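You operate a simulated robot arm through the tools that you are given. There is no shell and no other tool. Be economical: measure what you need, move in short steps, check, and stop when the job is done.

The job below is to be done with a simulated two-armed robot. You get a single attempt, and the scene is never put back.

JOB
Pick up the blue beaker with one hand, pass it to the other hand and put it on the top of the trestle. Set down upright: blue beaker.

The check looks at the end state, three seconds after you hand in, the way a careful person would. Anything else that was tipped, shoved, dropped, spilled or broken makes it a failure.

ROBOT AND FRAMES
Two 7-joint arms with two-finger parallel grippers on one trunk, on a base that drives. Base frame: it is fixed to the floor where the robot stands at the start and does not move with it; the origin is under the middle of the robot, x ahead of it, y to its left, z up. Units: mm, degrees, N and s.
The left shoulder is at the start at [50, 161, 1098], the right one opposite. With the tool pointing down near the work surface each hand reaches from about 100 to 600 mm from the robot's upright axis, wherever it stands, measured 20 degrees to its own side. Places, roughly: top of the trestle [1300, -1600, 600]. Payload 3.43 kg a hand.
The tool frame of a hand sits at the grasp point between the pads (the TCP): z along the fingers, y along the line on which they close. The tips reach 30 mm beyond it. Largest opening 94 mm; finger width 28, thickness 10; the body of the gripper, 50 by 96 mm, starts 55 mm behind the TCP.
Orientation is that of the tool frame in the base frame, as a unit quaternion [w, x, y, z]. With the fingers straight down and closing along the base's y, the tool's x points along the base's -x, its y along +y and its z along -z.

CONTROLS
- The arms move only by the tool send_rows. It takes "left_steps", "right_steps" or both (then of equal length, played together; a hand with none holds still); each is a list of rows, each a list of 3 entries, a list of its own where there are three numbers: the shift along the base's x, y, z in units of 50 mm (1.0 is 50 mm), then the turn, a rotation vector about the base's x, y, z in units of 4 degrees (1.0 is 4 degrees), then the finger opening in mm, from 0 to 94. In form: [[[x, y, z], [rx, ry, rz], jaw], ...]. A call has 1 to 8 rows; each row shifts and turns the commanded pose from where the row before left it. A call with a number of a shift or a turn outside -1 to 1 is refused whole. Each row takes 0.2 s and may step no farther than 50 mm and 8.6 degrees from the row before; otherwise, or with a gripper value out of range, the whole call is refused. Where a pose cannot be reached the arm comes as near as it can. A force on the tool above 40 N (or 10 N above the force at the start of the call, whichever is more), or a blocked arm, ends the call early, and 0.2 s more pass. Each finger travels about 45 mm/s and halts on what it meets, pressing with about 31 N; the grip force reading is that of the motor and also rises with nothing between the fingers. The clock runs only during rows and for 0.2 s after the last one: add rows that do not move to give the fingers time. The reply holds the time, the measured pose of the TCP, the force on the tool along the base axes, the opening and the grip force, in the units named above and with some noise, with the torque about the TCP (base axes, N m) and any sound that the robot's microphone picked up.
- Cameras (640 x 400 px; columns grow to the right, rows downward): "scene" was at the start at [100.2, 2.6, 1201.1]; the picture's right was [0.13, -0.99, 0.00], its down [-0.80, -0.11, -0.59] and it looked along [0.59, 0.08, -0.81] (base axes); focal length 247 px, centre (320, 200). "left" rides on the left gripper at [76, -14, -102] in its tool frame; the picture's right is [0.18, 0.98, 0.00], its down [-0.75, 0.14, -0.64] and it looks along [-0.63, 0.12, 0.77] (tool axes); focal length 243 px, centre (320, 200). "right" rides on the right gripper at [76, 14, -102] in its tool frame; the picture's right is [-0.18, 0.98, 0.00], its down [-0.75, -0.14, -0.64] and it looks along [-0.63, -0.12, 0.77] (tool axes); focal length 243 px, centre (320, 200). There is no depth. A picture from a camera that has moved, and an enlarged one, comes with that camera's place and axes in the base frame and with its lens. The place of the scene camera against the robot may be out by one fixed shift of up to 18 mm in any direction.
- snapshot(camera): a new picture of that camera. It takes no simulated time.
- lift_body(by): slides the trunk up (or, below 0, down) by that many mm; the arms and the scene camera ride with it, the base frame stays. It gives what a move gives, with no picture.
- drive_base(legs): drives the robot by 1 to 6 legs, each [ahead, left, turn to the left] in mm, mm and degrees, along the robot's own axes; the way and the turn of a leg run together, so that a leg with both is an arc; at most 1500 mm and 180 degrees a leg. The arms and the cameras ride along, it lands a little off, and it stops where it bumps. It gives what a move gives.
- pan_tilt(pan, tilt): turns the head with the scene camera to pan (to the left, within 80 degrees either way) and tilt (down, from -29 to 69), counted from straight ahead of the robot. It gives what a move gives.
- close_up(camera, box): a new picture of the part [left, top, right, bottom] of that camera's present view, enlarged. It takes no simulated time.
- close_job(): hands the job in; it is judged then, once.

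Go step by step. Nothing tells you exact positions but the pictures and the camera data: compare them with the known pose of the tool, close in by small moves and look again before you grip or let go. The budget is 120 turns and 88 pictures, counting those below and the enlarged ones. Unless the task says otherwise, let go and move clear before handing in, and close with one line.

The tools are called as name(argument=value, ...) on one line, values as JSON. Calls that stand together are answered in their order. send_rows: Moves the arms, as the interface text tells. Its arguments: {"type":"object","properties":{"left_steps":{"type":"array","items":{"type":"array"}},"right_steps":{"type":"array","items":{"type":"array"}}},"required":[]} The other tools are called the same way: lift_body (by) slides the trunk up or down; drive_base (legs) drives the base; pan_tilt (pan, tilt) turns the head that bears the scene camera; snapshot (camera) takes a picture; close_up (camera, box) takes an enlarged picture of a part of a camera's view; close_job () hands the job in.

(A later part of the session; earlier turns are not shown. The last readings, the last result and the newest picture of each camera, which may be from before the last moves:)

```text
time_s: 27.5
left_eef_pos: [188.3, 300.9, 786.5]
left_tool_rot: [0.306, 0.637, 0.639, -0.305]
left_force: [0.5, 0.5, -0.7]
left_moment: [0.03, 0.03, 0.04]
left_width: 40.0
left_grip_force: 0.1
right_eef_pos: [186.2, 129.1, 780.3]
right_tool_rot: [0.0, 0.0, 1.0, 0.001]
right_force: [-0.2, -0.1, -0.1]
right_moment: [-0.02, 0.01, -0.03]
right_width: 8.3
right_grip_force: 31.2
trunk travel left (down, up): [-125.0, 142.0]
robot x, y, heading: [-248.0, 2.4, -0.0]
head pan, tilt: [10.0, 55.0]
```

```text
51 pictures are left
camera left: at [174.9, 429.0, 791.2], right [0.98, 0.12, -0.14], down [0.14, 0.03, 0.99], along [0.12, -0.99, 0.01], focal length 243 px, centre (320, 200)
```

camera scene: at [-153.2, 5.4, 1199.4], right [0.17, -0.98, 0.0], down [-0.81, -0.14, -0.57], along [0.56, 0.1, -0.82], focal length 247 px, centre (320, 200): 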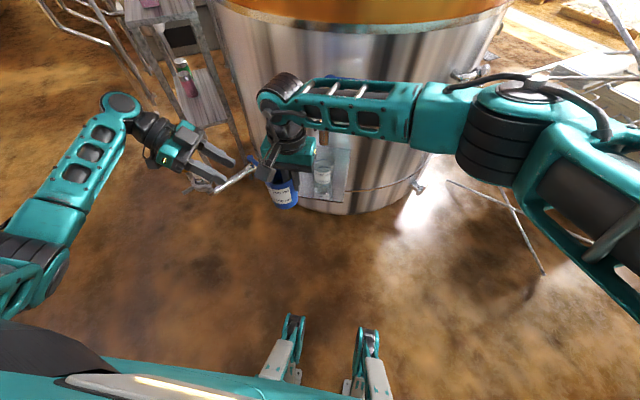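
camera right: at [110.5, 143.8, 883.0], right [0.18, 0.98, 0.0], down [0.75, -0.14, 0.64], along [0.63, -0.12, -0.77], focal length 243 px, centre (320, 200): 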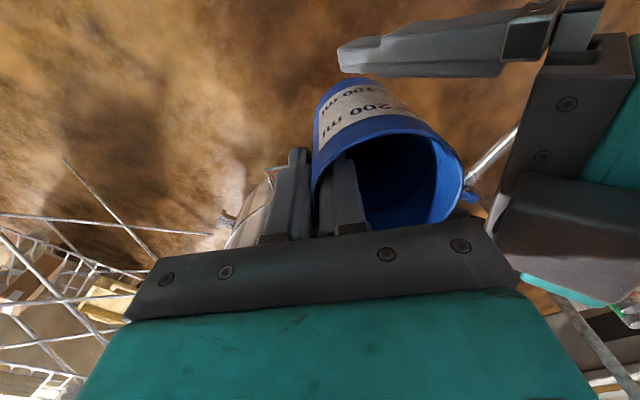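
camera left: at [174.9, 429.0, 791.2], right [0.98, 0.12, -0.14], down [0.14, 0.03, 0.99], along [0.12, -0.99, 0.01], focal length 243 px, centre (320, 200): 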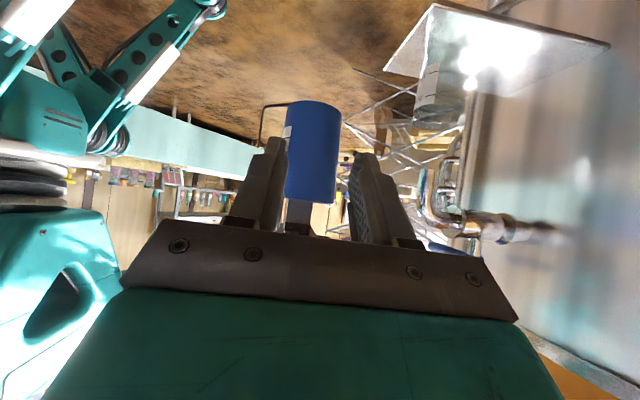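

The beaker hangs upright in the right hand. I'll tuck both hands in for driving.

send_rows(left_steps=[[[-0.4, 0, 0.2], [0, 0, 0], 40], [[-0.4, 0, 0.2], [0, 0, 0], 40], [[-0.4, 0, 0.2], [0, 0, 0], 40], [[-0.4, 0, 0.2], [0, 0, 0], 40], [[-0.4, 0, 0], [0, 0, 0], 40]], right_steps=[[[-0.2, -0.6, 0.3], [0, 0, 0], 0], [[-0.3, -0.7, 0.3], [0, 0, 0], 0], [[-0.3, -0.7, 0.3], [0, 0, 0], 0], [[-0.3, -0.7, 0.3], [0, 0, 0], 0], [[-0.3, -0.7, 0.3], [0, 0, 0], 0]])

pan_tilt(pan=-50, tilt=40)

snapshot(camera="scene")

```text
time_s: 28.7
left_eef_pos: [88.9, 299.4, 827.6]
left_tool_rot: [0.306, 0.637, 0.639, -0.305]
left_force: [-1.4, -0.6, -0.3]
left_moment: [-0.03, 0.03, 0.01]
left_width: 40.2
left_grip_force: 0.1
right_eef_pos: [116.5, -41.6, 854.2]
right_tool_rot: [0.001, 0.0, 1.0, 0.001]
right_force: [0.2, 0.0, -0.5]
right_moment: [-0.01, 0.02, 0.01]
right_width: 8.2
right_grip_force: 31.0
trunk travel left (down, up): [-125.0, 142.0]
robot x, y, heading: [-250.0, -0.6, -0.1]
head pan, tilt: [10.0, 55.0]
```

```text
time_s: 30.0
left_eef_pos: [88.3, 297.8, 828.0]
left_tool_rot: [0.306, 0.637, 0.638, -0.305]
left_force: [0.4, 0.2, 0.4]
left_moment: [0.02, -0.01, 0.01]
left_width: 39.8
left_grip_force: 0.1
right_eef_pos: [116.1, -41.5, 853.3]
right_tool_rot: [0.0, 0.0, 1.0, 0.0]
right_force: [-0.5, 0.6, 0.2]
right_moment: [-0.01, -0.04, -0.01]
right_width: 8.1
right_grip_force: 30.8
trunk travel left (down, up): [-125.0, 142.0]
robot x, y, heading: [-249.5, 0.9, -0.2]
head pan, tilt: [-50.0, 40.0]
```

```text
50 pictures are left
camera scene: at [-169.5, -72.2, 1220.1], right [-0.77, -0.64, 0.0], down [-0.41, 0.49, -0.77], along [0.49, -0.59, -0.64], focal length 247 px, centre (320, 200)
```

scene: 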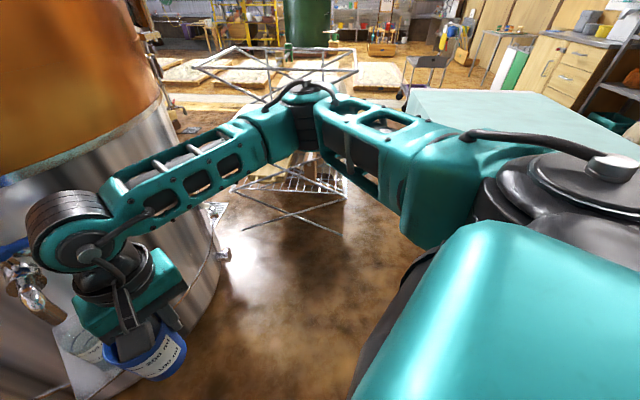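

I'll turn right in two stages, checking the clearance to the table on the right.

drive_base(legs=[[0, 0, -28]])

pan_tilt(pan=-60, tilt=35)

snapshot(camera="scene")

pan_tilt(pan=-20, tilt=35)

snapshot(camera="scene")

```text
time_s: 31.8
left_eef_pos: [188.0, 106.0, 827.5]
left_tool_rot: [0.224, 0.772, 0.466, -0.369]
left_force: [0.4, 0.2, -0.5]
left_moment: [0.02, 0.0, 0.03]
left_width: 40.2
left_grip_force: 0.1
right_eef_pos: [54.9, -209.0, 853.5]
right_tool_rot: [0.0, 0.242, 0.97, 0.0]
right_force: [-0.4, 0.6, -0.3]
right_moment: [-0.02, 0.02, 0.01]
right_width: 8.2
right_grip_force: 31.3
trunk travel left (down, up): [-125.0, 142.0]
robot x, y, heading: [-252.4, 2.1, -28.0]
head pan, tilt: [-50.0, 40.0]
```

```text
time_s: 32.5
left_eef_pos: [188.3, 105.5, 825.5]
left_tool_rot: [0.224, 0.772, 0.466, -0.369]
left_force: [-0.2, -0.7, -0.2]
left_moment: [0.0, -0.03, 0.0]
left_width: 39.9
left_grip_force: 0.1
right_eef_pos: [54.7, -210.2, 853.8]
right_tool_rot: [0.0, 0.241, 0.97, 0.0]
right_force: [0.1, 0.1, -0.2]
right_moment: [-0.04, 0.0, 0.04]
right_width: 8.3
right_grip_force: 31.1
trunk travel left (down, up): [-125.0, 142.0]
robot x, y, heading: [-250.3, -1.1, -28.2]
head pan, tilt: [-60.0, 35.0]
```

```text
49 pictures are left
camera scene: at [-225.5, -113.9, 1227.7], right [-1.0, -0.04, 0.0], down [-0.02, 0.57, -0.82], along [0.03, -0.82, -0.57], focal length 247 px, centre (320, 200)
```

scene: 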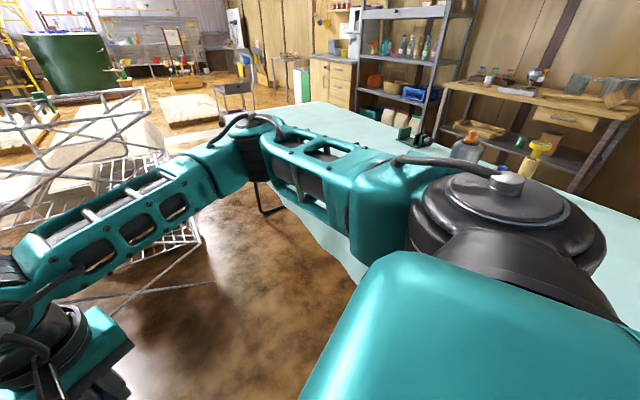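

```text
time_s: 33.6
left_eef_pos: [188.8, 106.1, 826.5]
left_tool_rot: [0.223, 0.772, 0.466, -0.37]
left_force: [0.1, -0.1, 0.0]
left_moment: [0.01, 0.05, -0.02]
left_width: 39.9
left_grip_force: 0.1
right_eef_pos: [55.0, -209.8, 853.7]
right_tool_rot: [0.0, 0.241, 0.971, -0.001]
right_force: [0.6, 0.8, -0.3]
right_moment: [-0.03, 0.02, -0.02]
right_width: 8.3
right_grip_force: 30.8
trunk travel left (down, up): [-125.0, 142.0]
robot x, y, heading: [-248.4, 2.1, -27.9]
head pan, tilt: [-20.0, 35.0]
```

```text
48 pictures are left
camera scene: at [-169.8, -91.3, 1227.7], right [-0.74, -0.67, 0.0], down [-0.38, 0.43, -0.82], along [0.55, -0.61, -0.57], focal length 247 px, centre (320, 200)
```

scene: 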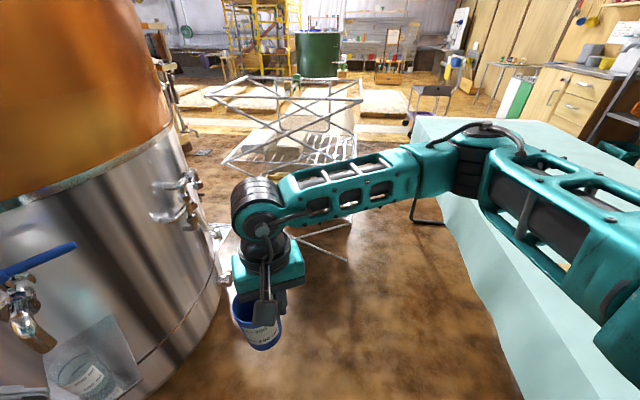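

The table is roughly 600 mm off to the right. I'll zoom in on the trestle region.

close_up(camera="scene", box=[190, 60, 390, 200])

```text
2.86 times, centred on (290, 130) of scene
camera zoom: at [-169.8, -91.3, 1227.7], right [-0.74, -0.67, 0.0], down [-0.38, 0.43, -0.82], along [0.55, -0.61, -0.57], focal length 706 px, centre (406, 400)
```

zoom: 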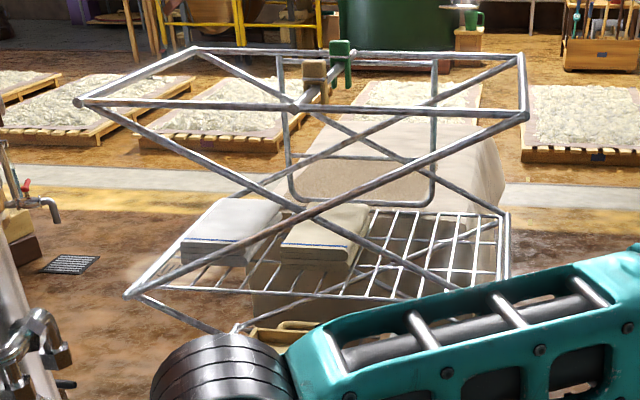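

A metal rack stands at about (840, -1020), between me and the expected trestle position at (1300, -1600). I'll enlarge what is behind it.

close_up(camera="scene", box=[260, 70, 360, 180])

pan_tilt(pan=-45, tilt=25)

snapshot(camera="scene")

```text
3.64 times, centred on (310, 125) of scene
camera zoom: at [-169.8, -91.3, 1227.7], right [-0.74, -0.67, 0.0], down [-0.38, 0.43, -0.82], along [0.55, -0.61, -0.57], focal length 899 px, centre (356, 473)
```

zoom: 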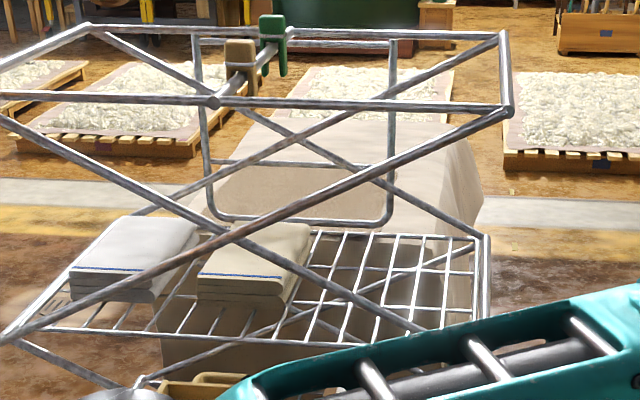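

```text
time_s: 34.5
left_eef_pos: [189.1, 105.1, 827.1]
left_tool_rot: [0.224, 0.772, 0.467, -0.368]
left_force: [0.1, -0.2, -1.0]
left_moment: [0.02, -0.01, -0.03]
left_width: 40.1
left_grip_force: 0.0
right_eef_pos: [53.4, -208.8, 853.2]
right_tool_rot: [0.001, 0.241, 0.97, 0.0]
right_force: [-0.2, 0.6, 0.1]
right_moment: [0.02, -0.01, 0.01]
right_width: 8.1
right_grip_force: 30.6
trunk travel left (down, up): [-125.0, 142.0]
robot x, y, heading: [-250.6, -0.7, -27.8]
head pan, tilt: [-45.0, 25.0]
```

```text
45 pictures are left
camera scene: at [-201.7, -113.9, 1243.4], right [-0.96, -0.3, 0.0], down [-0.12, 0.4, -0.91], along [0.27, -0.87, -0.42], focal length 247 px, centre (320, 200)
```

scene: 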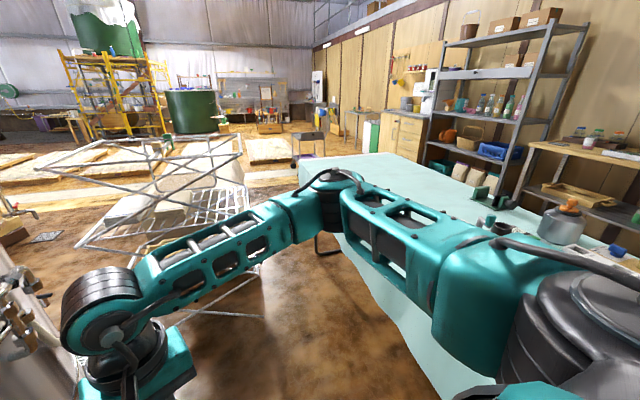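

The draped surface behind the rack looks like the trestle. I need the robot's footprint and a wider view of possible routes.

pan_tilt(pan=0, tilt=69)

snapshot(camera="scene")

pan_tilt(pan=70, tilt=25)

snapshot(camera="scene")

```text
time_s: 35.6
left_eef_pos: [189.5, 105.8, 825.8]
left_tool_rot: [0.224, 0.772, 0.466, -0.37]
left_force: [-0.2, -0.6, -0.1]
left_moment: [-0.01, 0.02, 0.0]
left_width: 40.0
left_grip_force: 0.0
right_eef_pos: [55.5, -210.6, 853.0]
right_tool_rot: [0.0, 0.241, 0.971, 0.0]
right_force: [-0.6, -0.3, 0.7]
right_moment: [0.01, 0.03, -0.04]
right_width: 8.4
right_grip_force: 31.0
trunk travel left (down, up): [-125.0, 142.0]
robot x, y, heading: [-250.3, 2.6, -28.0]
head pan, tilt: [0.0, 68.8]
```

```text
44 pictures are left
camera scene: at [-179.4, -52.1, 1184.0], right [-0.47, -0.88, 0.0], down [-0.82, 0.44, -0.36], along [0.32, -0.17, -0.93], focal length 247 px, centre (320, 200)
```

scene: 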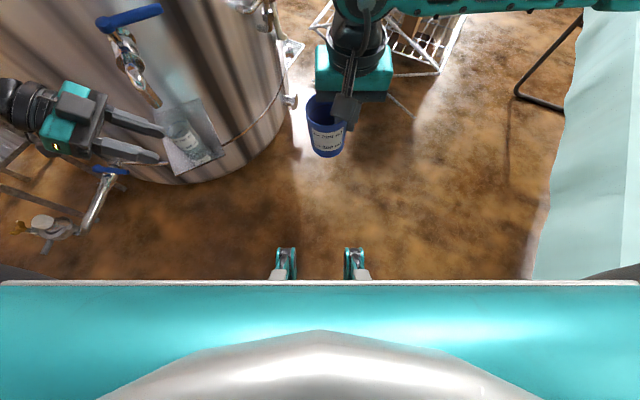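

```text
time_s: 37.0
left_eef_pos: [189.1, 105.4, 826.6]
left_tool_rot: [0.224, 0.772, 0.466, -0.37]
left_force: [0.9, -0.4, 0.5]
left_moment: [-0.02, 0.02, -0.02]
left_width: 39.8
left_grip_force: 0.1
right_eef_pos: [54.5, -208.8, 852.5]
right_tool_rot: [0.0, 0.241, 0.971, 0.0]
right_force: [-0.6, 0.8, -0.8]
right_moment: [-0.01, 0.01, 0.0]
right_width: 8.2
right_grip_force: 30.9
trunk travel left (down, up): [-125.0, 142.0]
robot x, y, heading: [-249.5, 0.9, -27.9]
head pan, tilt: [70.0, 25.0]
```

```text
43 pictures are left
camera scene: at [-160.5, 35.8, 1243.4], right [0.67, -0.74, 0.0], down [-0.31, -0.28, -0.91], along [0.67, 0.61, -0.42], focal length 247 px, centre (320, 200)
```

scene: 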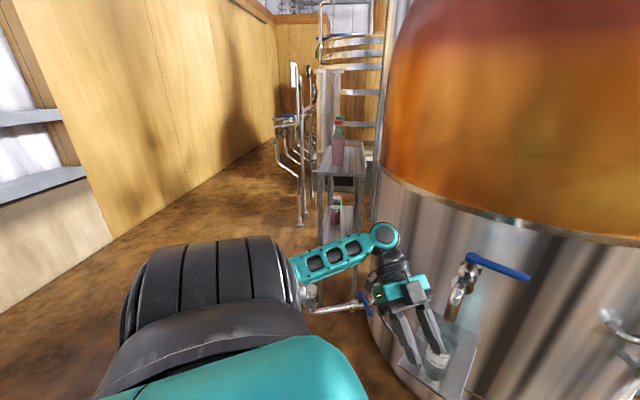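

Both routes look tight. I'll tuck the left hand closer, turn to face down the corridor and look from a more forward position.

send_rows(left_steps=[[[-0.46, 0.24, 0], [0, 0, 0], 20], [[-0.46, 0.24, 0], [0, 0, 0], 10], [[-0.46, 0.24, 0], [0, 0, 0], 10], [[-0.46, 0.24, 0], [0, 0, 0], 10], [[-0.46, 0.24, 0], [0, 0, 0], 10]])

drive_base(legs=[[0, 0, -26], [400, 0, 0]])

pan_tilt(pan=0, tilt=35)

snapshot(camera="scene")

```text
time_s: 38.2
left_eef_pos: [70.1, 167.3, 826.4]
left_tool_rot: [0.224, 0.772, 0.466, -0.369]
left_force: [-0.6, -0.8, 0.2]
left_moment: [0.01, 0.04, -0.01]
left_width: 10.0
left_grip_force: 0.2
right_eef_pos: [55.6, -208.8, 852.5]
right_tool_rot: [0.0, 0.241, 0.97, 0.0]
right_force: [0.2, 0.1, -0.3]
right_moment: [-0.01, 0.02, 0.02]
right_width: 8.1
right_grip_force: 30.8
trunk travel left (down, up): [-125.0, 142.0]
robot x, y, heading: [-249.7, 0.6, -28.0]
head pan, tilt: [70.0, 25.0]
```

```text
time_s: 42.0
left_eef_pos: [350.7, -311.2, 826.3]
left_tool_rot: [0.138, 0.855, 0.285, -0.41]
left_force: [0.4, -0.2, -0.5]
left_moment: [-0.02, 0.0, 0.01]
left_width: 10.1
left_grip_force: 0.1
right_eef_pos: [172.6, -643.7, 853.4]
right_tool_rot: [-0.001, 0.449, 0.893, 0.0]
right_force: [0.1, 0.2, 0.2]
right_moment: [0.01, -0.02, 0.02]
right_width: 8.0
right_grip_force: 30.9
trunk travel left (down, up): [-125.0, 142.0]
robot x, y, heading: [-14.0, -324.0, -53.5]
head pan, tilt: [70.0, 25.0]
```

```text
time_s: 43.4
left_eef_pos: [350.5, -310.9, 826.3]
left_tool_rot: [0.137, 0.856, 0.285, -0.41]
left_force: [0.3, 0.1, 0.8]
left_moment: [0.0, 0.02, -0.03]
left_width: 10.1
left_grip_force: 0.0
right_eef_pos: [173.9, -644.4, 853.2]
right_tool_rot: [0.0, 0.45, 0.893, 0.001]
right_force: [0.5, -0.2, -1.1]
right_moment: [-0.01, 0.02, -0.02]
right_width: 8.4
right_grip_force: 31.5
trunk travel left (down, up): [-125.0, 142.0]
robot x, y, heading: [-12.2, -323.6, -53.2]
head pan, tilt: [0.0, 35.0]
```

```text
42 pictures are left
camera scene: at [50.5, -432.5, 1227.7], right [-0.8, -0.6, 0.0], down [-0.34, 0.46, -0.82], along [0.49, -0.66, -0.57], focal length 247 px, centre (320, 200)
```

scene: 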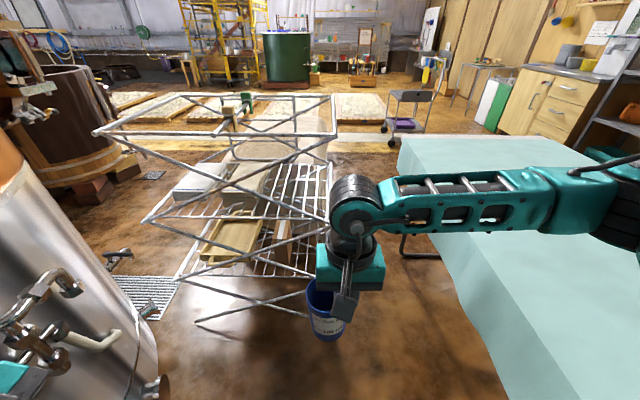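

I have a clearer view now, so I'll zoom on the rack and what is behind it.

close_up(camera="scene", box=[170, 80, 450, 270])

```text
2.11 times, centred on (310, 175) of scene
camera zoom: at [50.5, -432.5, 1227.7], right [-0.8, -0.6, 0.0], down [-0.34, 0.46, -0.82], along [0.49, -0.66, -0.57], focal length 520 px, centre (341, 253)
```

zoom: 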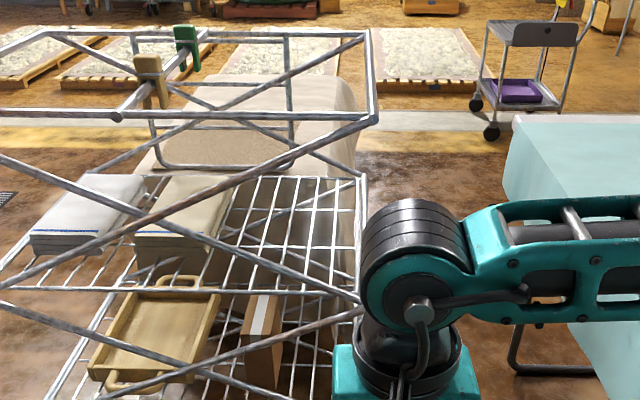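

The trestle stands behind the rack. I need the exact corridor width beside the table, so I'll look further right.

pan_tilt(pan=-45, tilt=30)

snapshot(camera="scene")

pan_tilt(pan=-80, tilt=25)

snapshot(camera="scene")

```text
time_s: 44.5
left_eef_pos: [350.8, -310.8, 826.3]
left_tool_rot: [0.137, 0.856, 0.285, -0.41]
left_force: [0.2, 0.2, 0.0]
left_moment: [0.01, 0.04, 0.0]
left_width: 10.0
left_grip_force: 0.0
right_eef_pos: [172.9, -643.2, 853.5]
right_tool_rot: [0.0, 0.45, 0.893, 0.0]
right_force: [0.7, 0.1, 0.0]
right_moment: [-0.01, -0.02, 0.0]
right_width: 8.3
right_grip_force: 30.9
trunk travel left (down, up): [-125.0, 142.0]
robot x, y, heading: [-15.2, -324.7, -53.6]
head pan, tilt: [-45.0, 30.0]
```

```text
40 pictures are left
camera scene: at [-15.2, -451.3, 1235.5], right [-0.99, 0.15, 0.0], down [0.07, 0.49, -0.87], along [-0.13, -0.86, -0.5], focal length 247 px, centre (320, 200)
```

scene: 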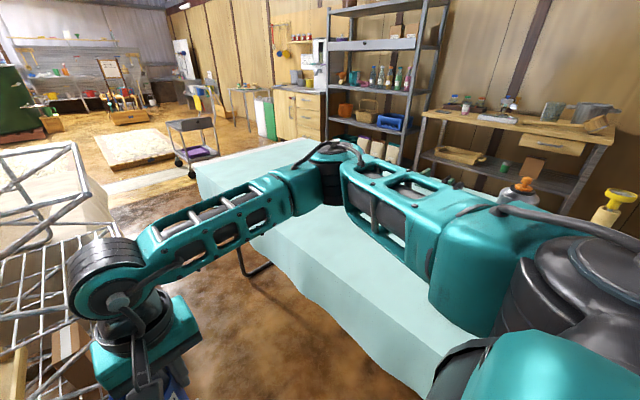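

```text
time_s: 45.5
left_eef_pos: [350.7, -311.4, 825.6]
left_tool_rot: [0.136, 0.856, 0.284, -0.409]
left_force: [0.3, 0.0, -0.3]
left_moment: [-0.03, 0.0, 0.01]
left_width: 10.1
left_grip_force: 0.1
right_eef_pos: [173.5, -644.4, 853.7]
right_tool_rot: [0.0, 0.449, 0.894, 0.001]
right_force: [0.3, 0.6, -1.0]
right_moment: [-0.01, -0.01, 0.01]
right_width: 8.4
right_grip_force: 31.0
trunk travel left (down, up): [-125.0, 142.0]
robot x, y, heading: [-9.8, -325.3, -53.4]
head pan, tilt: [-80.0, 25.0]
```

```text
39 pictures are left
camera scene: at [-65.3, -428.9, 1243.4], right [-0.73, 0.69, 0.0], down [0.29, 0.31, -0.91], along [-0.62, -0.66, -0.42], focal length 247 px, centre (320, 200)
```

scene: 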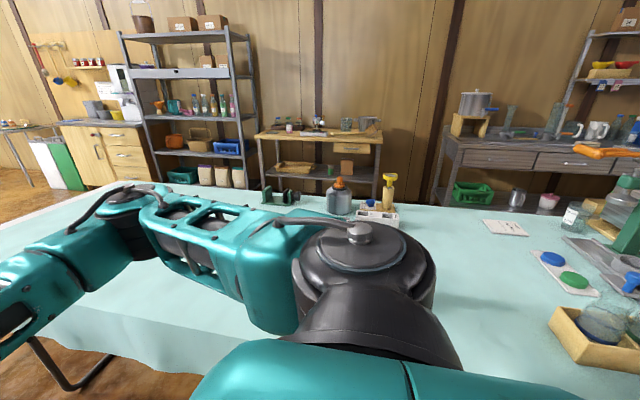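

I need the robot's own base width, so I'll see whether the left hand camera shows it.

snapshot(camera="left")

snapshot(camera="right")

```text
38 pictures are left
camera left: at [444.7, -223.3, 830.6], right [0.68, -0.72, -0.14], down [0.11, -0.09, 0.99], along [-0.72, -0.69, 0.01], focal length 243 px, centre (320, 200)
```

left: 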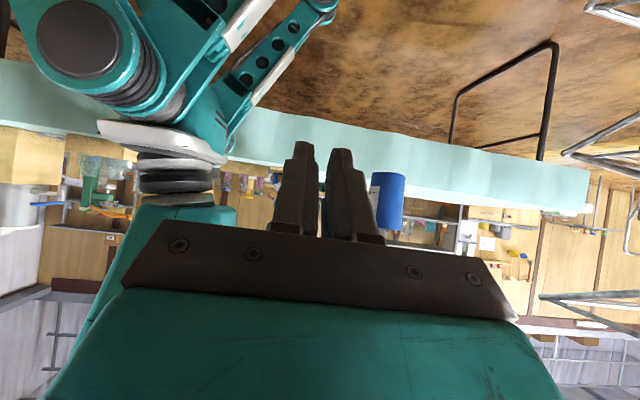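

```text
37 pictures are left
camera right: at [138.6, -573.6, 955.8], right [0.9, 0.44, 0.0], down [0.34, -0.69, 0.64], along [0.28, -0.58, -0.77], focal length 243 px, centre (320, 200)
```

right: 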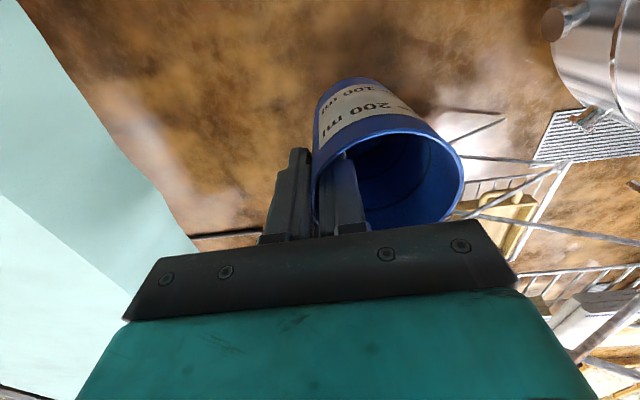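

I'll turn the left hand so its camera looks down at my own base.

send_rows(left_steps=[[[0, 0, 0], [0.595, -0.804, -0.7], 10], [[0, 0, 0], [0.595, -0.804, -0.7], 10], [[0, 0, 0], [0.595, -0.804, -0.7], 10], [[0, 0, 0], [0.595, -0.804, -0.7], 10], [[0, 0, 0], [0.595, -0.804, -0.7], 10], [[0, 0, 0], [0.595, -0.804, -0.7], 10], [[0, 0, 0], [0.595, -0.804, -0.7], 10], [[0, 0, 0], [0.595, -0.804, -0.7], 10]])

snapshot(camera="left")

```text
time_s: 47.4
left_eef_pos: [350.2, -310.4, 826.8]
left_tool_rot: [-0.028, 0.974, 0.139, -0.177]
left_force: [0.3, 0.4, 0.1]
left_moment: [-0.05, -0.03, -0.02]
left_width: 10.2
left_grip_force: 0.0
right_eef_pos: [171.5, -643.6, 853.3]
right_tool_rot: [0.0, 0.449, 0.893, 0.0]
right_force: [-1.0, 0.1, -0.2]
right_moment: [0.0, -0.01, -0.02]
right_width: 8.3
right_grip_force: 31.2
trunk travel left (down, up): [-125.0, 142.0]
robot x, y, heading: [-11.9, -317.2, -53.5]
head pan, tilt: [-80.0, 25.0]
```

```text
36 pictures are left
camera left: at [451.8, -275.9, 897.5], right [0.42, -0.89, -0.16], down [-0.41, -0.35, 0.84], along [-0.81, -0.29, -0.52], focal length 243 px, centre (320, 200)
```

left: 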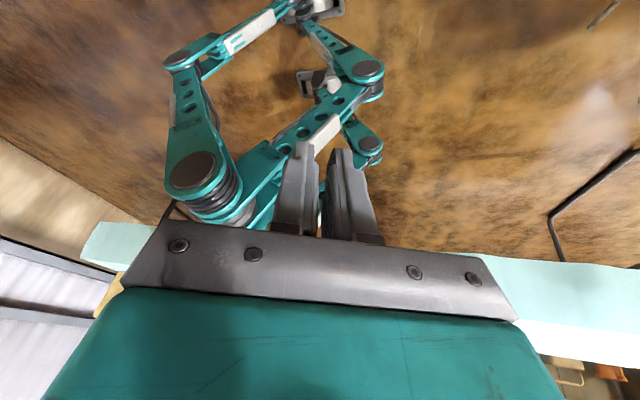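

My base stands on legs that look narrow. I'll get a better view of their width by yawing the left camera more toward me.

send_rows(left_steps=[[[0.3, -0.4, 0], [0, 0, -1], 10], [[0.3, -0.4, 0], [0, 0, -1], 10], [[0.3, -0.4, 0], [0, 0, -1], 10], [[0.3, -0.4, 0], [0, 0, -1], 10], [[0, 0, 0], [0, 0, -1], 10], [[0, 0, 0], [0, 0, -1], 10], [[0, 0, 0], [0, 0, -1], 10], [[0, 0, 0], [0, 0, -1], 10]])

snapshot(camera="left")

```text
time_s: 49.1
left_eef_pos: [410.0, -392.0, 825.9]
left_tool_rot: [-0.074, 0.974, -0.135, -0.164]
left_force: [-0.3, -0.4, 0.0]
left_moment: [0.01, -0.01, -0.03]
left_width: 10.2
left_grip_force: 0.0
right_eef_pos: [172.6, -643.2, 853.8]
right_tool_rot: [0.0, 0.45, 0.893, 0.0]
right_force: [-0.7, 0.0, -1.1]
right_moment: [0.0, -0.02, 0.02]
right_width: 8.0
right_grip_force: 31.9
trunk travel left (down, up): [-125.0, 142.0]
robot x, y, heading: [-15.3, -322.3, -53.5]
head pan, tilt: [-80.0, 25.0]
```

```text
35 pictures are left
camera left: at [515.1, -415.1, 897.5], right [-0.11, -0.98, -0.16], down [-0.53, -0.08, 0.84], along [-0.84, 0.18, -0.52], focal length 243 px, centre (320, 200)
```

left: 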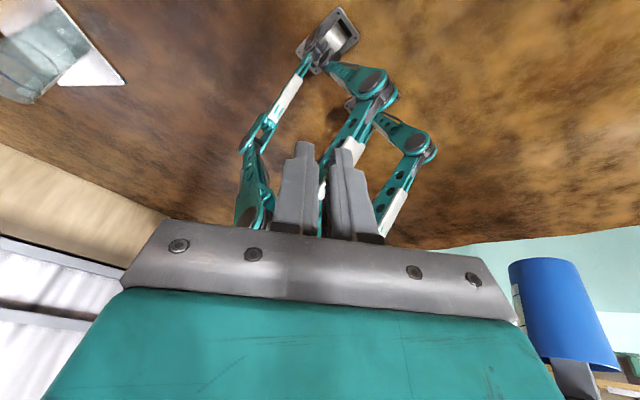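

The legs are about ±200 mm wide at knee height (z≈400), which is below the table cloth hem. I'll raise the trunk fully and see how the body sits over the legs.

lift_body(by=140)

send_rows(left_steps=[[[0, 0, -0.8], [0, 0, 0], 10], [[0, 0, -0.8], [0, 0, 0], 10], [[0, 0, -0.8], [0, 0, 0], 10], [[0, 0, -0.8], [0.4, -0.6, 0.5], 10], [[0, 0, -0.8], [-0.6, 0.8, 0.5], 10], [[0, 0, 0], [-0.6, 0.8, 0.5], 10], [[0, 0, 0], [-0.6, 0.8, 0.5], 10], [[0, 0, 0], [-0.6, 0.8, 0.5], 10]])

snapshot(camera="left")

```text
time_s: 50.8
left_eef_pos: [409.6, -391.6, 965.7]
left_tool_rot: [-0.074, 0.975, -0.133, -0.164]
left_force: [0.1, -0.3, -0.5]
left_moment: [-0.02, 0.01, 0.04]
left_width: 10.2
left_grip_force: 0.1
right_eef_pos: [174.1, -643.0, 993.4]
right_tool_rot: [0.001, 0.449, 0.893, 0.0]
right_force: [0.0, 0.5, -0.4]
right_moment: [-0.05, 0.02, -0.02]
right_width: 8.2
right_grip_force: 30.6
trunk travel left (down, up): [-265.0, 2.0]
robot x, y, heading: [-14.7, -319.9, -53.5]
head pan, tilt: [-80.0, 25.0]
```

```text
time_s: 52.6
left_eef_pos: [410.2, -390.9, 766.0]
left_tool_rot: [0.019, 0.966, -0.064, -0.25]
left_force: [-0.2, -0.9, -1.1]
left_moment: [-0.01, -0.04, -0.01]
left_width: 10.0
left_grip_force: 0.2
right_eef_pos: [173.2, -643.5, 993.9]
right_tool_rot: [0.0, 0.45, 0.893, 0.001]
right_force: [0.1, 0.3, -1.0]
right_moment: [-0.02, 0.0, 0.0]
right_width: 8.0
right_grip_force: 31.0
trunk travel left (down, up): [-265.0, 2.0]
robot x, y, heading: [-13.1, -322.7, -53.1]
head pan, tilt: [-80.0, 25.0]
```

```text
34 pictures are left
camera left: at [528.5, -386.6, 818.7], right [0.05, -1.0, -0.02], down [-0.36, -0.04, 0.93], along [-0.93, -0.03, -0.36], focal length 243 px, centre (320, 200)
```

left: 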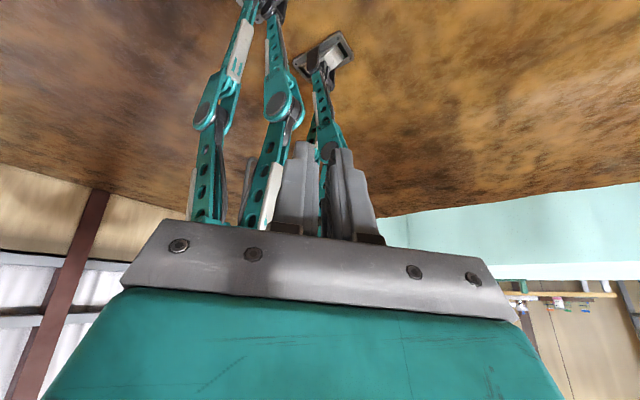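

Raising the trunk straightens the legs, so the robot is narrow below and its upper body is above both the table (775) and the rack (≈990). I'll bring the left hand high and inward, then check the left elbow.

send_rows(left_steps=[[[0, 0, 1], [0, 0, 0], 10], [[0, 0, 1], [0, 0, 0], 10], [[0, 0, 1], [0, 0, 0], 10], [[0, 0, 1], [0, 0, 0], 10], [[0, 0, 1], [0, 0, 0], 10], [[-0.5, -0.36, 0.7], [0, 0, 0], 10], [[-0.7, -0.52, 0.4], [0, 0, 0], 10], [[-0.7, -0.52, 0], [0, 0, 0], 10]])

pan_tilt(pan=45, tilt=50)

snapshot(camera="scene")

```text
time_s: 54.4
left_eef_pos: [315.2, -463.5, 1071.2]
left_tool_rot: [0.017, 0.966, -0.065, -0.25]
left_force: [-0.1, -0.3, -0.1]
left_moment: [0.01, -0.01, -0.03]
left_width: 9.8
left_grip_force: 0.1
right_eef_pos: [172.6, -642.8, 992.6]
right_tool_rot: [0.001, 0.45, 0.893, 0.0]
right_force: [-0.3, -0.3, -1.3]
right_moment: [-0.01, -0.01, 0.01]
right_width: 7.8
right_grip_force: 31.4
trunk travel left (down, up): [-265.0, 2.0]
robot x, y, heading: [-12.7, -320.1, -53.4]
head pan, tilt: [-80.0, 25.0]
```

```text
time_s: 56.5
left_eef_pos: [316.2, -462.9, 1069.8]
left_tool_rot: [0.018, 0.966, -0.065, -0.25]
left_force: [-0.3, 1.0, -0.2]
left_moment: [0.01, 0.01, 0.02]
left_width: 10.3
left_grip_force: 0.0
right_eef_pos: [174.3, -643.4, 993.3]
right_tool_rot: [0.0, 0.449, 0.893, 0.0]
right_force: [-0.3, 0.0, -1.3]
right_moment: [-0.05, -0.01, 0.0]
right_width: 8.3
right_grip_force: 30.5
trunk travel left (down, up): [-265.0, 2.0]
robot x, y, heading: [-15.5, -318.5, -53.5]
head pan, tilt: [45.0, 50.0]
```

```text
33 pictures are left
camera scene: at [74.1, -373.2, 1345.9], right [-0.15, -0.99, 0.0], down [-0.76, 0.11, -0.64], along [0.64, -0.09, -0.77], focal length 247 px, centre (320, 200)
```

scene: 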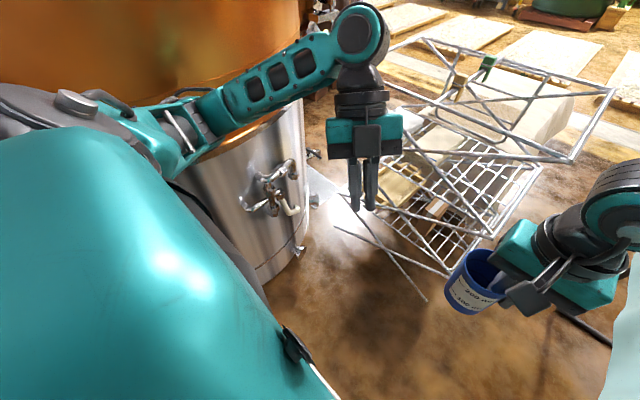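

Both arms are now high and clear of the rack. I'll align with the corridor (heading about -56°) and come to its mouth, keeping a margin to the table.

drive_base(legs=[[0, 0, -2.4], [350, -195, 0]])

pan_tilt(pan=-10, tilt=60)

snapshot(camera="scene")

```text
time_s: 59.4
left_eef_pos: [339.4, -877.0, 1071.1]
left_tool_rot: [0.011, 0.964, -0.087, -0.25]
left_force: [1.1, 0.5, 0.4]
left_moment: [0.0, 0.01, 0.03]
left_width: 9.9
left_grip_force: 0.1
right_eef_pos: [189.2, -1050.5, 993.6]
right_tool_rot: [0.0, 0.469, 0.883, 0.001]
right_force: [0.4, 0.2, -0.1]
right_moment: [0.04, 0.02, 0.0]
right_width: 8.3
right_grip_force: 30.7
trunk travel left (down, up): [-265.0, 2.0]
robot x, y, heading: [12.9, -721.7, -56.2]
head pan, tilt: [45.0, 50.0]
```

```text
time_s: 60.6
left_eef_pos: [338.8, -875.4, 1071.4]
left_tool_rot: [0.013, 0.964, -0.087, -0.25]
left_force: [0.3, 0.0, -0.7]
left_moment: [0.01, 0.02, -0.03]
left_width: 10.0
left_grip_force: 0.1
right_eef_pos: [188.1, -1050.4, 993.8]
right_tool_rot: [0.0, 0.469, 0.883, 0.0]
right_force: [-0.2, 0.2, -0.1]
right_moment: [-0.04, 0.02, -0.01]
right_width: 8.3
right_grip_force: 31.1
trunk travel left (down, up): [-265.0, 2.0]
robot x, y, heading: [18.2, -725.8, -56.0]
head pan, tilt: [-10.0, 60.0]
```

```text
32 pictures are left
camera scene: at [53.4, -822.0, 1333.4], right [-0.91, -0.41, 0.0], down [-0.35, 0.79, -0.5], along [0.2, -0.46, -0.87], focal length 247 px, centre (320, 200)
```

scene: 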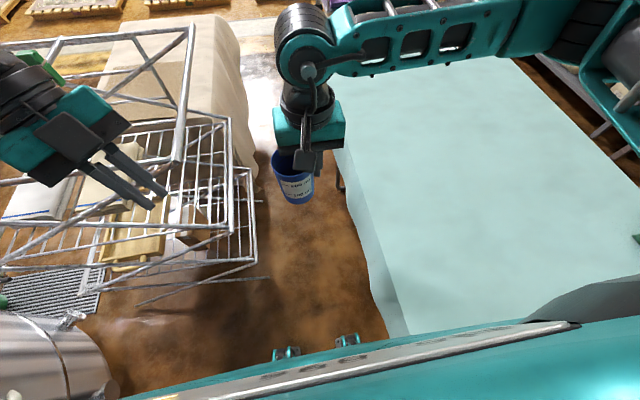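

This view shows the corridor well: rack plane at offset ≈ -220, table hem ≈ -588, so a gap of about 365 mm. I'll zoom to check for anything sticking out.

close_up(camera="scene", box=[160, 100, 420, 370])

```text
1.48 times, centred on (290, 235) of scene
camera zoom: at [53.4, -822.0, 1333.4], right [-0.91, -0.41, 0.0], down [-0.35, 0.79, -0.5], along [0.2, -0.46, -0.87], focal length 366 px, centre (364, 148)
```

zoom: 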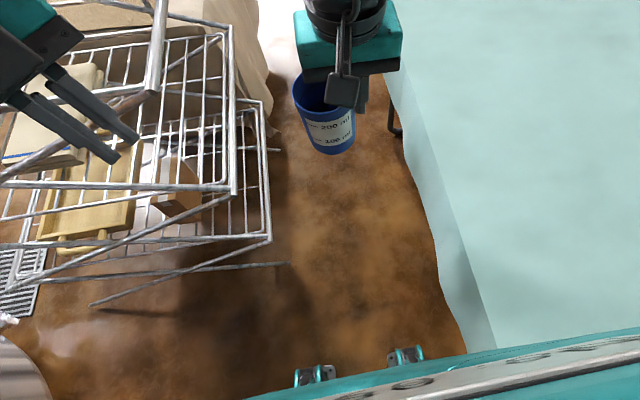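

The gap is clear to the floor and the trestle's right edge begins just past the rack. I'll shift 35 mm right and advance into the corridor in steps.

drive_base(legs=[[100, -33, 0], [150, 0, 0]])

snapshot(camera="scene")

```text
time_s: 62.6
left_eef_pos: [414.6, -1046.0, 1070.8]
left_tool_rot: [0.014, 0.965, -0.082, -0.25]
left_force: [0.7, 0.8, 0.1]
left_moment: [-0.07, 0.0, 0.02]
left_width: 10.2
left_grip_force: 0.1
right_eef_pos: [265.2, -1221.8, 994.5]
right_tool_rot: [0.001, 0.466, 0.885, -0.001]
right_force: [-1.1, -0.5, 0.3]
right_moment: [-0.03, 0.0, 0.02]
right_width: 8.2
right_grip_force: 30.9
trunk travel left (down, up): [-265.0, 2.0]
robot x, y, heading: [90.1, -895.0, -55.5]
head pan, tilt: [-10.0, 60.0]
stopped in leg 2: the robot was blocked; the commanded pose is now the measured one
```

```text
30 pictures are left
camera scene: at [127.1, -993.9, 1333.6], right [-0.91, -0.42, 0.0], down [-0.36, 0.79, -0.5], along [0.21, -0.46, -0.87], focal length 247 px, centre (320, 200)
```

scene: 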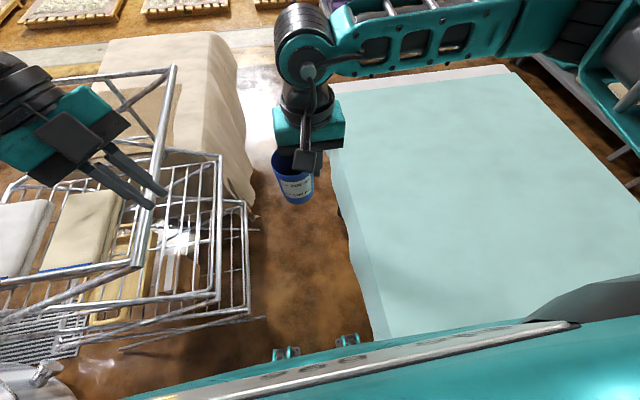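

I was blocked at d≈791, likely by the rack's near foot bar at my front left. I'll try shifting right a little, then ahead.

drive_base(legs=[[-30, 0, -0.5], [0, -30, 0], [90, 0, 0]])

```text
time_s: 64.7
left_eef_pos: [406.8, -1093.6, 1071.8]
left_tool_rot: [0.015, 0.965, -0.08, -0.25]
left_force: [0.3, 1.0, -0.2]
left_moment: [0.04, -0.01, -0.04]
left_width: 10.2
left_grip_force: 0.0
right_eef_pos: [259.0, -1270.4, 993.5]
right_tool_rot: [0.002, 0.466, 0.885, -0.001]
right_force: [0.0, 0.5, 0.2]
right_moment: [0.0, -0.01, 0.0]
right_width: 8.2
right_grip_force: 31.0
trunk travel left (down, up): [-265.0, 2.0]
robot x, y, heading: [85.6, -945.9, -55.2]
head pan, tilt: [-10.0, 60.0]
stopped in leg 3: the robot was blocked; the commanded pose is now the measured one
```

The blocking seems to be at my front left. I'll look there.

pan_tilt(pan=35, tilt=60)

snapshot(camera="scene")

snapshot(camera="left")

```text
time_s: 65.8
left_eef_pos: [408.3, -1093.8, 1072.1]
left_tool_rot: [0.014, 0.965, -0.08, -0.25]
left_force: [0.4, -0.5, 0.2]
left_moment: [-0.01, -0.01, 0.0]
left_width: 9.8
left_grip_force: 0.0
right_eef_pos: [259.3, -1271.2, 993.7]
right_tool_rot: [0.001, 0.466, 0.885, -0.001]
right_force: [0.8, -0.5, -0.1]
right_moment: [-0.03, 0.03, 0.04]
right_width: 8.1
right_grip_force: 31.0
trunk travel left (down, up): [-265.0, 2.0]
robot x, y, heading: [82.8, -942.6, -55.3]
head pan, tilt: [35.0, 60.0]
```

```text
29 pictures are left
camera scene: at [156.4, -1005.5, 1333.4], right [-0.35, -0.94, 0.0], down [-0.81, 0.3, -0.5], along [0.47, -0.17, -0.87], focal length 247 px, centre (320, 200)
```

scene: 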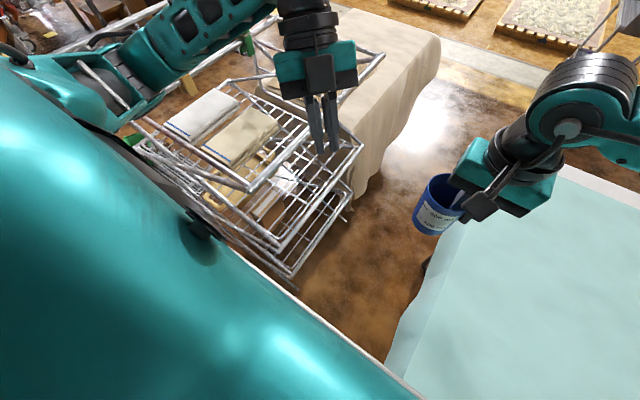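

```text
28 pictures are left
camera left: at [526.8, -1093.6, 1122.9], right [0.01, -1.0, -0.02], down [-0.36, -0.03, 0.93], along [-0.93, 0.0, -0.36], focal length 243 px, centre (320, 200)
```

left: 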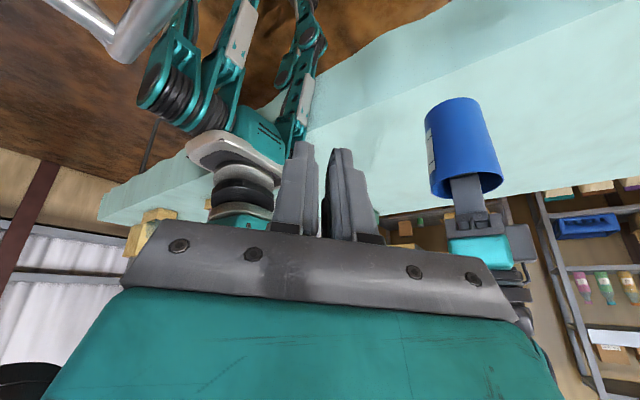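

It isn't obvious what touches: arm, torso or base. As a cheap test I'll raise the left arm further and retry a short advance.

send_rows(left_steps=[[[0, 0, 0.8], [0, 0, 0], 10], [[-0.2, 0.3, 0.8], [0, 0, 0], 10], [[-0.2, 0.3, 0.6], [0, 0, 0], 10]])

drive_base(legs=[[60, 0, 0]])

```text
time_s: 66.6
left_eef_pos: [391.2, -1062.2, 1182.6]
left_tool_rot: [0.014, 0.965, -0.081, -0.251]
left_force: [0.0, -0.2, 0.1]
left_moment: [0.01, 0.02, -0.02]
left_width: 9.8
left_grip_force: 0.1
right_eef_pos: [260.7, -1270.4, 993.2]
right_tool_rot: [0.002, 0.465, 0.885, -0.001]
right_force: [-0.3, 0.5, 0.1]
right_moment: [0.0, 0.0, -0.03]
right_width: 8.5
right_grip_force: 31.0
trunk travel left (down, up): [-265.0, 2.0]
robot x, y, heading: [85.0, -939.8, -55.3]
head pan, tilt: [35.0, 60.0]
```

```text
time_s: 67.3
left_eef_pos: [391.7, -1063.3, 1183.1]
left_tool_rot: [0.014, 0.965, -0.079, -0.251]
left_force: [-0.7, 1.0, 0.7]
left_moment: [0.0, -0.01, -0.01]
left_width: 10.0
left_grip_force: 0.1
right_eef_pos: [261.4, -1271.3, 992.5]
right_tool_rot: [0.002, 0.464, 0.886, -0.001]
right_force: [0.0, 0.0, -0.8]
right_moment: [-0.03, -0.01, -0.01]
right_width: 8.4
right_grip_force: 30.8
trunk travel left (down, up): [-265.0, 2.0]
robot x, y, heading: [84.1, -945.2, -55.2]
head pan, tilt: [35.0, 60.0]
stopped in leg 1: the robot was blocked; the commanded pose is now the measured one
```

Same block, so it's the base near the rack's front corner. I'll test whether there is room to the right, under the table edge.

drive_base(legs=[[0, -50, 0], [60, 0, 0]])

```text
time_s: 69.0
left_eef_pos: [385.4, -1141.9, 1182.7]
left_tool_rot: [0.015, 0.965, -0.078, -0.25]
left_force: [1.3, 0.1, -0.6]
left_moment: [0.03, 0.02, -0.03]
left_width: 10.0
left_grip_force: 0.0
right_eef_pos: [255.6, -1348.8, 993.7]
right_tool_rot: [0.001, 0.463, 0.886, 0.0]
right_force: [-0.4, 0.1, -0.1]
right_moment: [0.0, 0.0, -0.02]
right_width: 8.0
right_grip_force: 30.6
trunk travel left (down, up): [-265.0, 2.0]
robot x, y, heading: [76.2, -1020.0, -55.1]
head pan, tilt: [35.0, 60.0]
```

That worked and the table doesn't block. I'll check with the left camera that the legs and hip aren't disturbing the table.

snapshot(camera="left")

```text
27 pictures are left
camera left: at [503.4, -1140.4, 1234.8], right [0.02, -1.0, -0.02], down [-0.36, -0.03, 0.93], along [-0.93, -0.01, -0.36], focal length 243 px, centre (320, 200)
```

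left: 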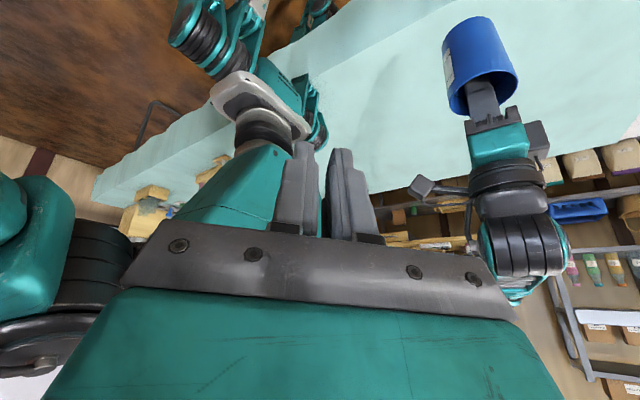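

The table does not obstruct the base. I'll continue: a little more to the right, then ahead along the rack.

drive_base(legs=[[0, -50, -0.7], [200, 0, 0]])

```text
time_s: 71.3
left_eef_pos: [455.8, -1341.5, 1182.9]
left_tool_rot: [0.013, 0.964, -0.085, -0.25]
left_force: [-0.2, -0.8, 0.1]
left_moment: [-0.01, 0.01, -0.01]
left_width: 9.8
left_grip_force: 0.1
right_eef_pos: [322.3, -1548.1, 992.9]
right_tool_rot: [0.001, 0.47, 0.883, 0.0]
right_force: [-0.6, 0.4, -0.7]
right_moment: [0.02, 0.01, -0.01]
right_width: 7.9
right_grip_force: 30.5
trunk travel left (down, up): [-265.0, 2.0]
robot x, y, heading: [148.0, -1221.0, -55.9]
head pan, tilt: [35.0, 60.0]
```

I'm alongside the rack now with no block, so I'll continue ahead.

drive_base(legs=[[350, 0, 0]])

pan_tilt(pan=30, tilt=50)

snapshot(camera="scene")

```text
time_s: 72.7
left_eef_pos: [512.1, -1423.7, 1183.5]
left_tool_rot: [0.014, 0.964, -0.085, -0.25]
left_force: [0.0, -0.4, 0.9]
left_moment: [0.01, -0.02, 0.02]
left_width: 10.1
left_grip_force: 0.1
right_eef_pos: [378.3, -1631.0, 993.0]
right_tool_rot: [0.002, 0.47, 0.882, -0.003]
right_force: [-0.2, -0.3, -0.3]
right_moment: [0.02, 0.04, -0.02]
right_width: 8.2
right_grip_force: 30.7
trunk travel left (down, up): [-265.0, 2.0]
robot x, y, heading: [206.1, -1300.4, -56.0]
head pan, tilt: [35.0, 60.0]
stopped in leg 1: the robot was blocked; the commanded pose is now the measured one
```

```text
time_s: 73.4
left_eef_pos: [512.8, -1424.2, 1183.2]
left_tool_rot: [0.013, 0.964, -0.084, -0.251]
left_force: [0.1, 0.2, -0.5]
left_moment: [0.02, -0.01, 0.04]
left_width: 9.8
left_grip_force: 0.0
right_eef_pos: [379.5, -1631.7, 993.9]
right_tool_rot: [0.001, 0.471, 0.882, -0.002]
right_force: [-0.7, -0.5, -0.3]
right_moment: [0.03, -0.02, -0.01]
right_width: 8.0
right_grip_force: 31.0
trunk travel left (down, up): [-265.0, 2.0]
robot x, y, heading: [208.4, -1300.5, -55.9]
head pan, tilt: [30.0, 50.0]
```

```text
26 pictures are left
camera scene: at [285.7, -1374.9, 1345.9], right [-0.44, -0.9, 0.0], down [-0.69, 0.33, -0.64], along [0.58, -0.28, -0.77], focal length 247 px, centre (320, 200)
```

scene: 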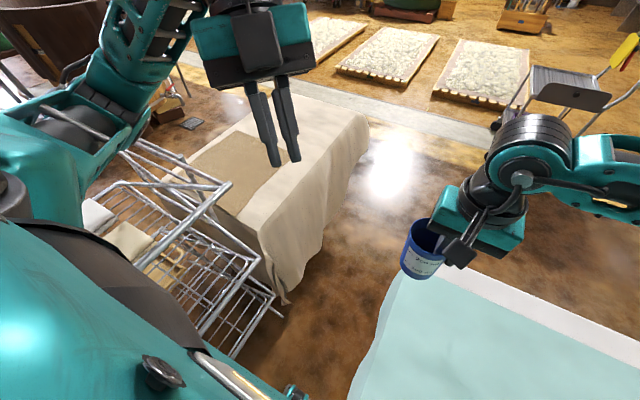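

I'm blocked again at d≈1193, by either the rack side or the table's leg frame. The trestle is now clearly visible: a cloth-covered table with a free right-hand strip. I'll test whether a small shift right frees the way.

drive_base(legs=[[-10, -40, 0], [120, 0, 0]])

```text
time_s: 74.8
left_eef_pos: [474.6, -1440.0, 1184.1]
left_tool_rot: [0.013, 0.964, -0.085, -0.25]
left_force: [-0.6, 0.0, -0.2]
left_moment: [0.03, 0.01, 0.0]
left_width: 9.9
left_grip_force: 0.0
right_eef_pos: [340.5, -1647.4, 993.1]
right_tool_rot: [0.002, 0.472, 0.881, 0.0]
right_force: [0.3, -1.2, -0.9]
right_moment: [-0.04, 0.0, -0.03]
right_width: 8.2
right_grip_force: 31.4
trunk travel left (down, up): [-265.0, 2.0]
robot x, y, heading: [167.0, -1316.0, -56.0]
head pan, tilt: [30.0, 50.0]
stopped in leg 2: the robot was blocked; the commanded pose is now the measured one
```

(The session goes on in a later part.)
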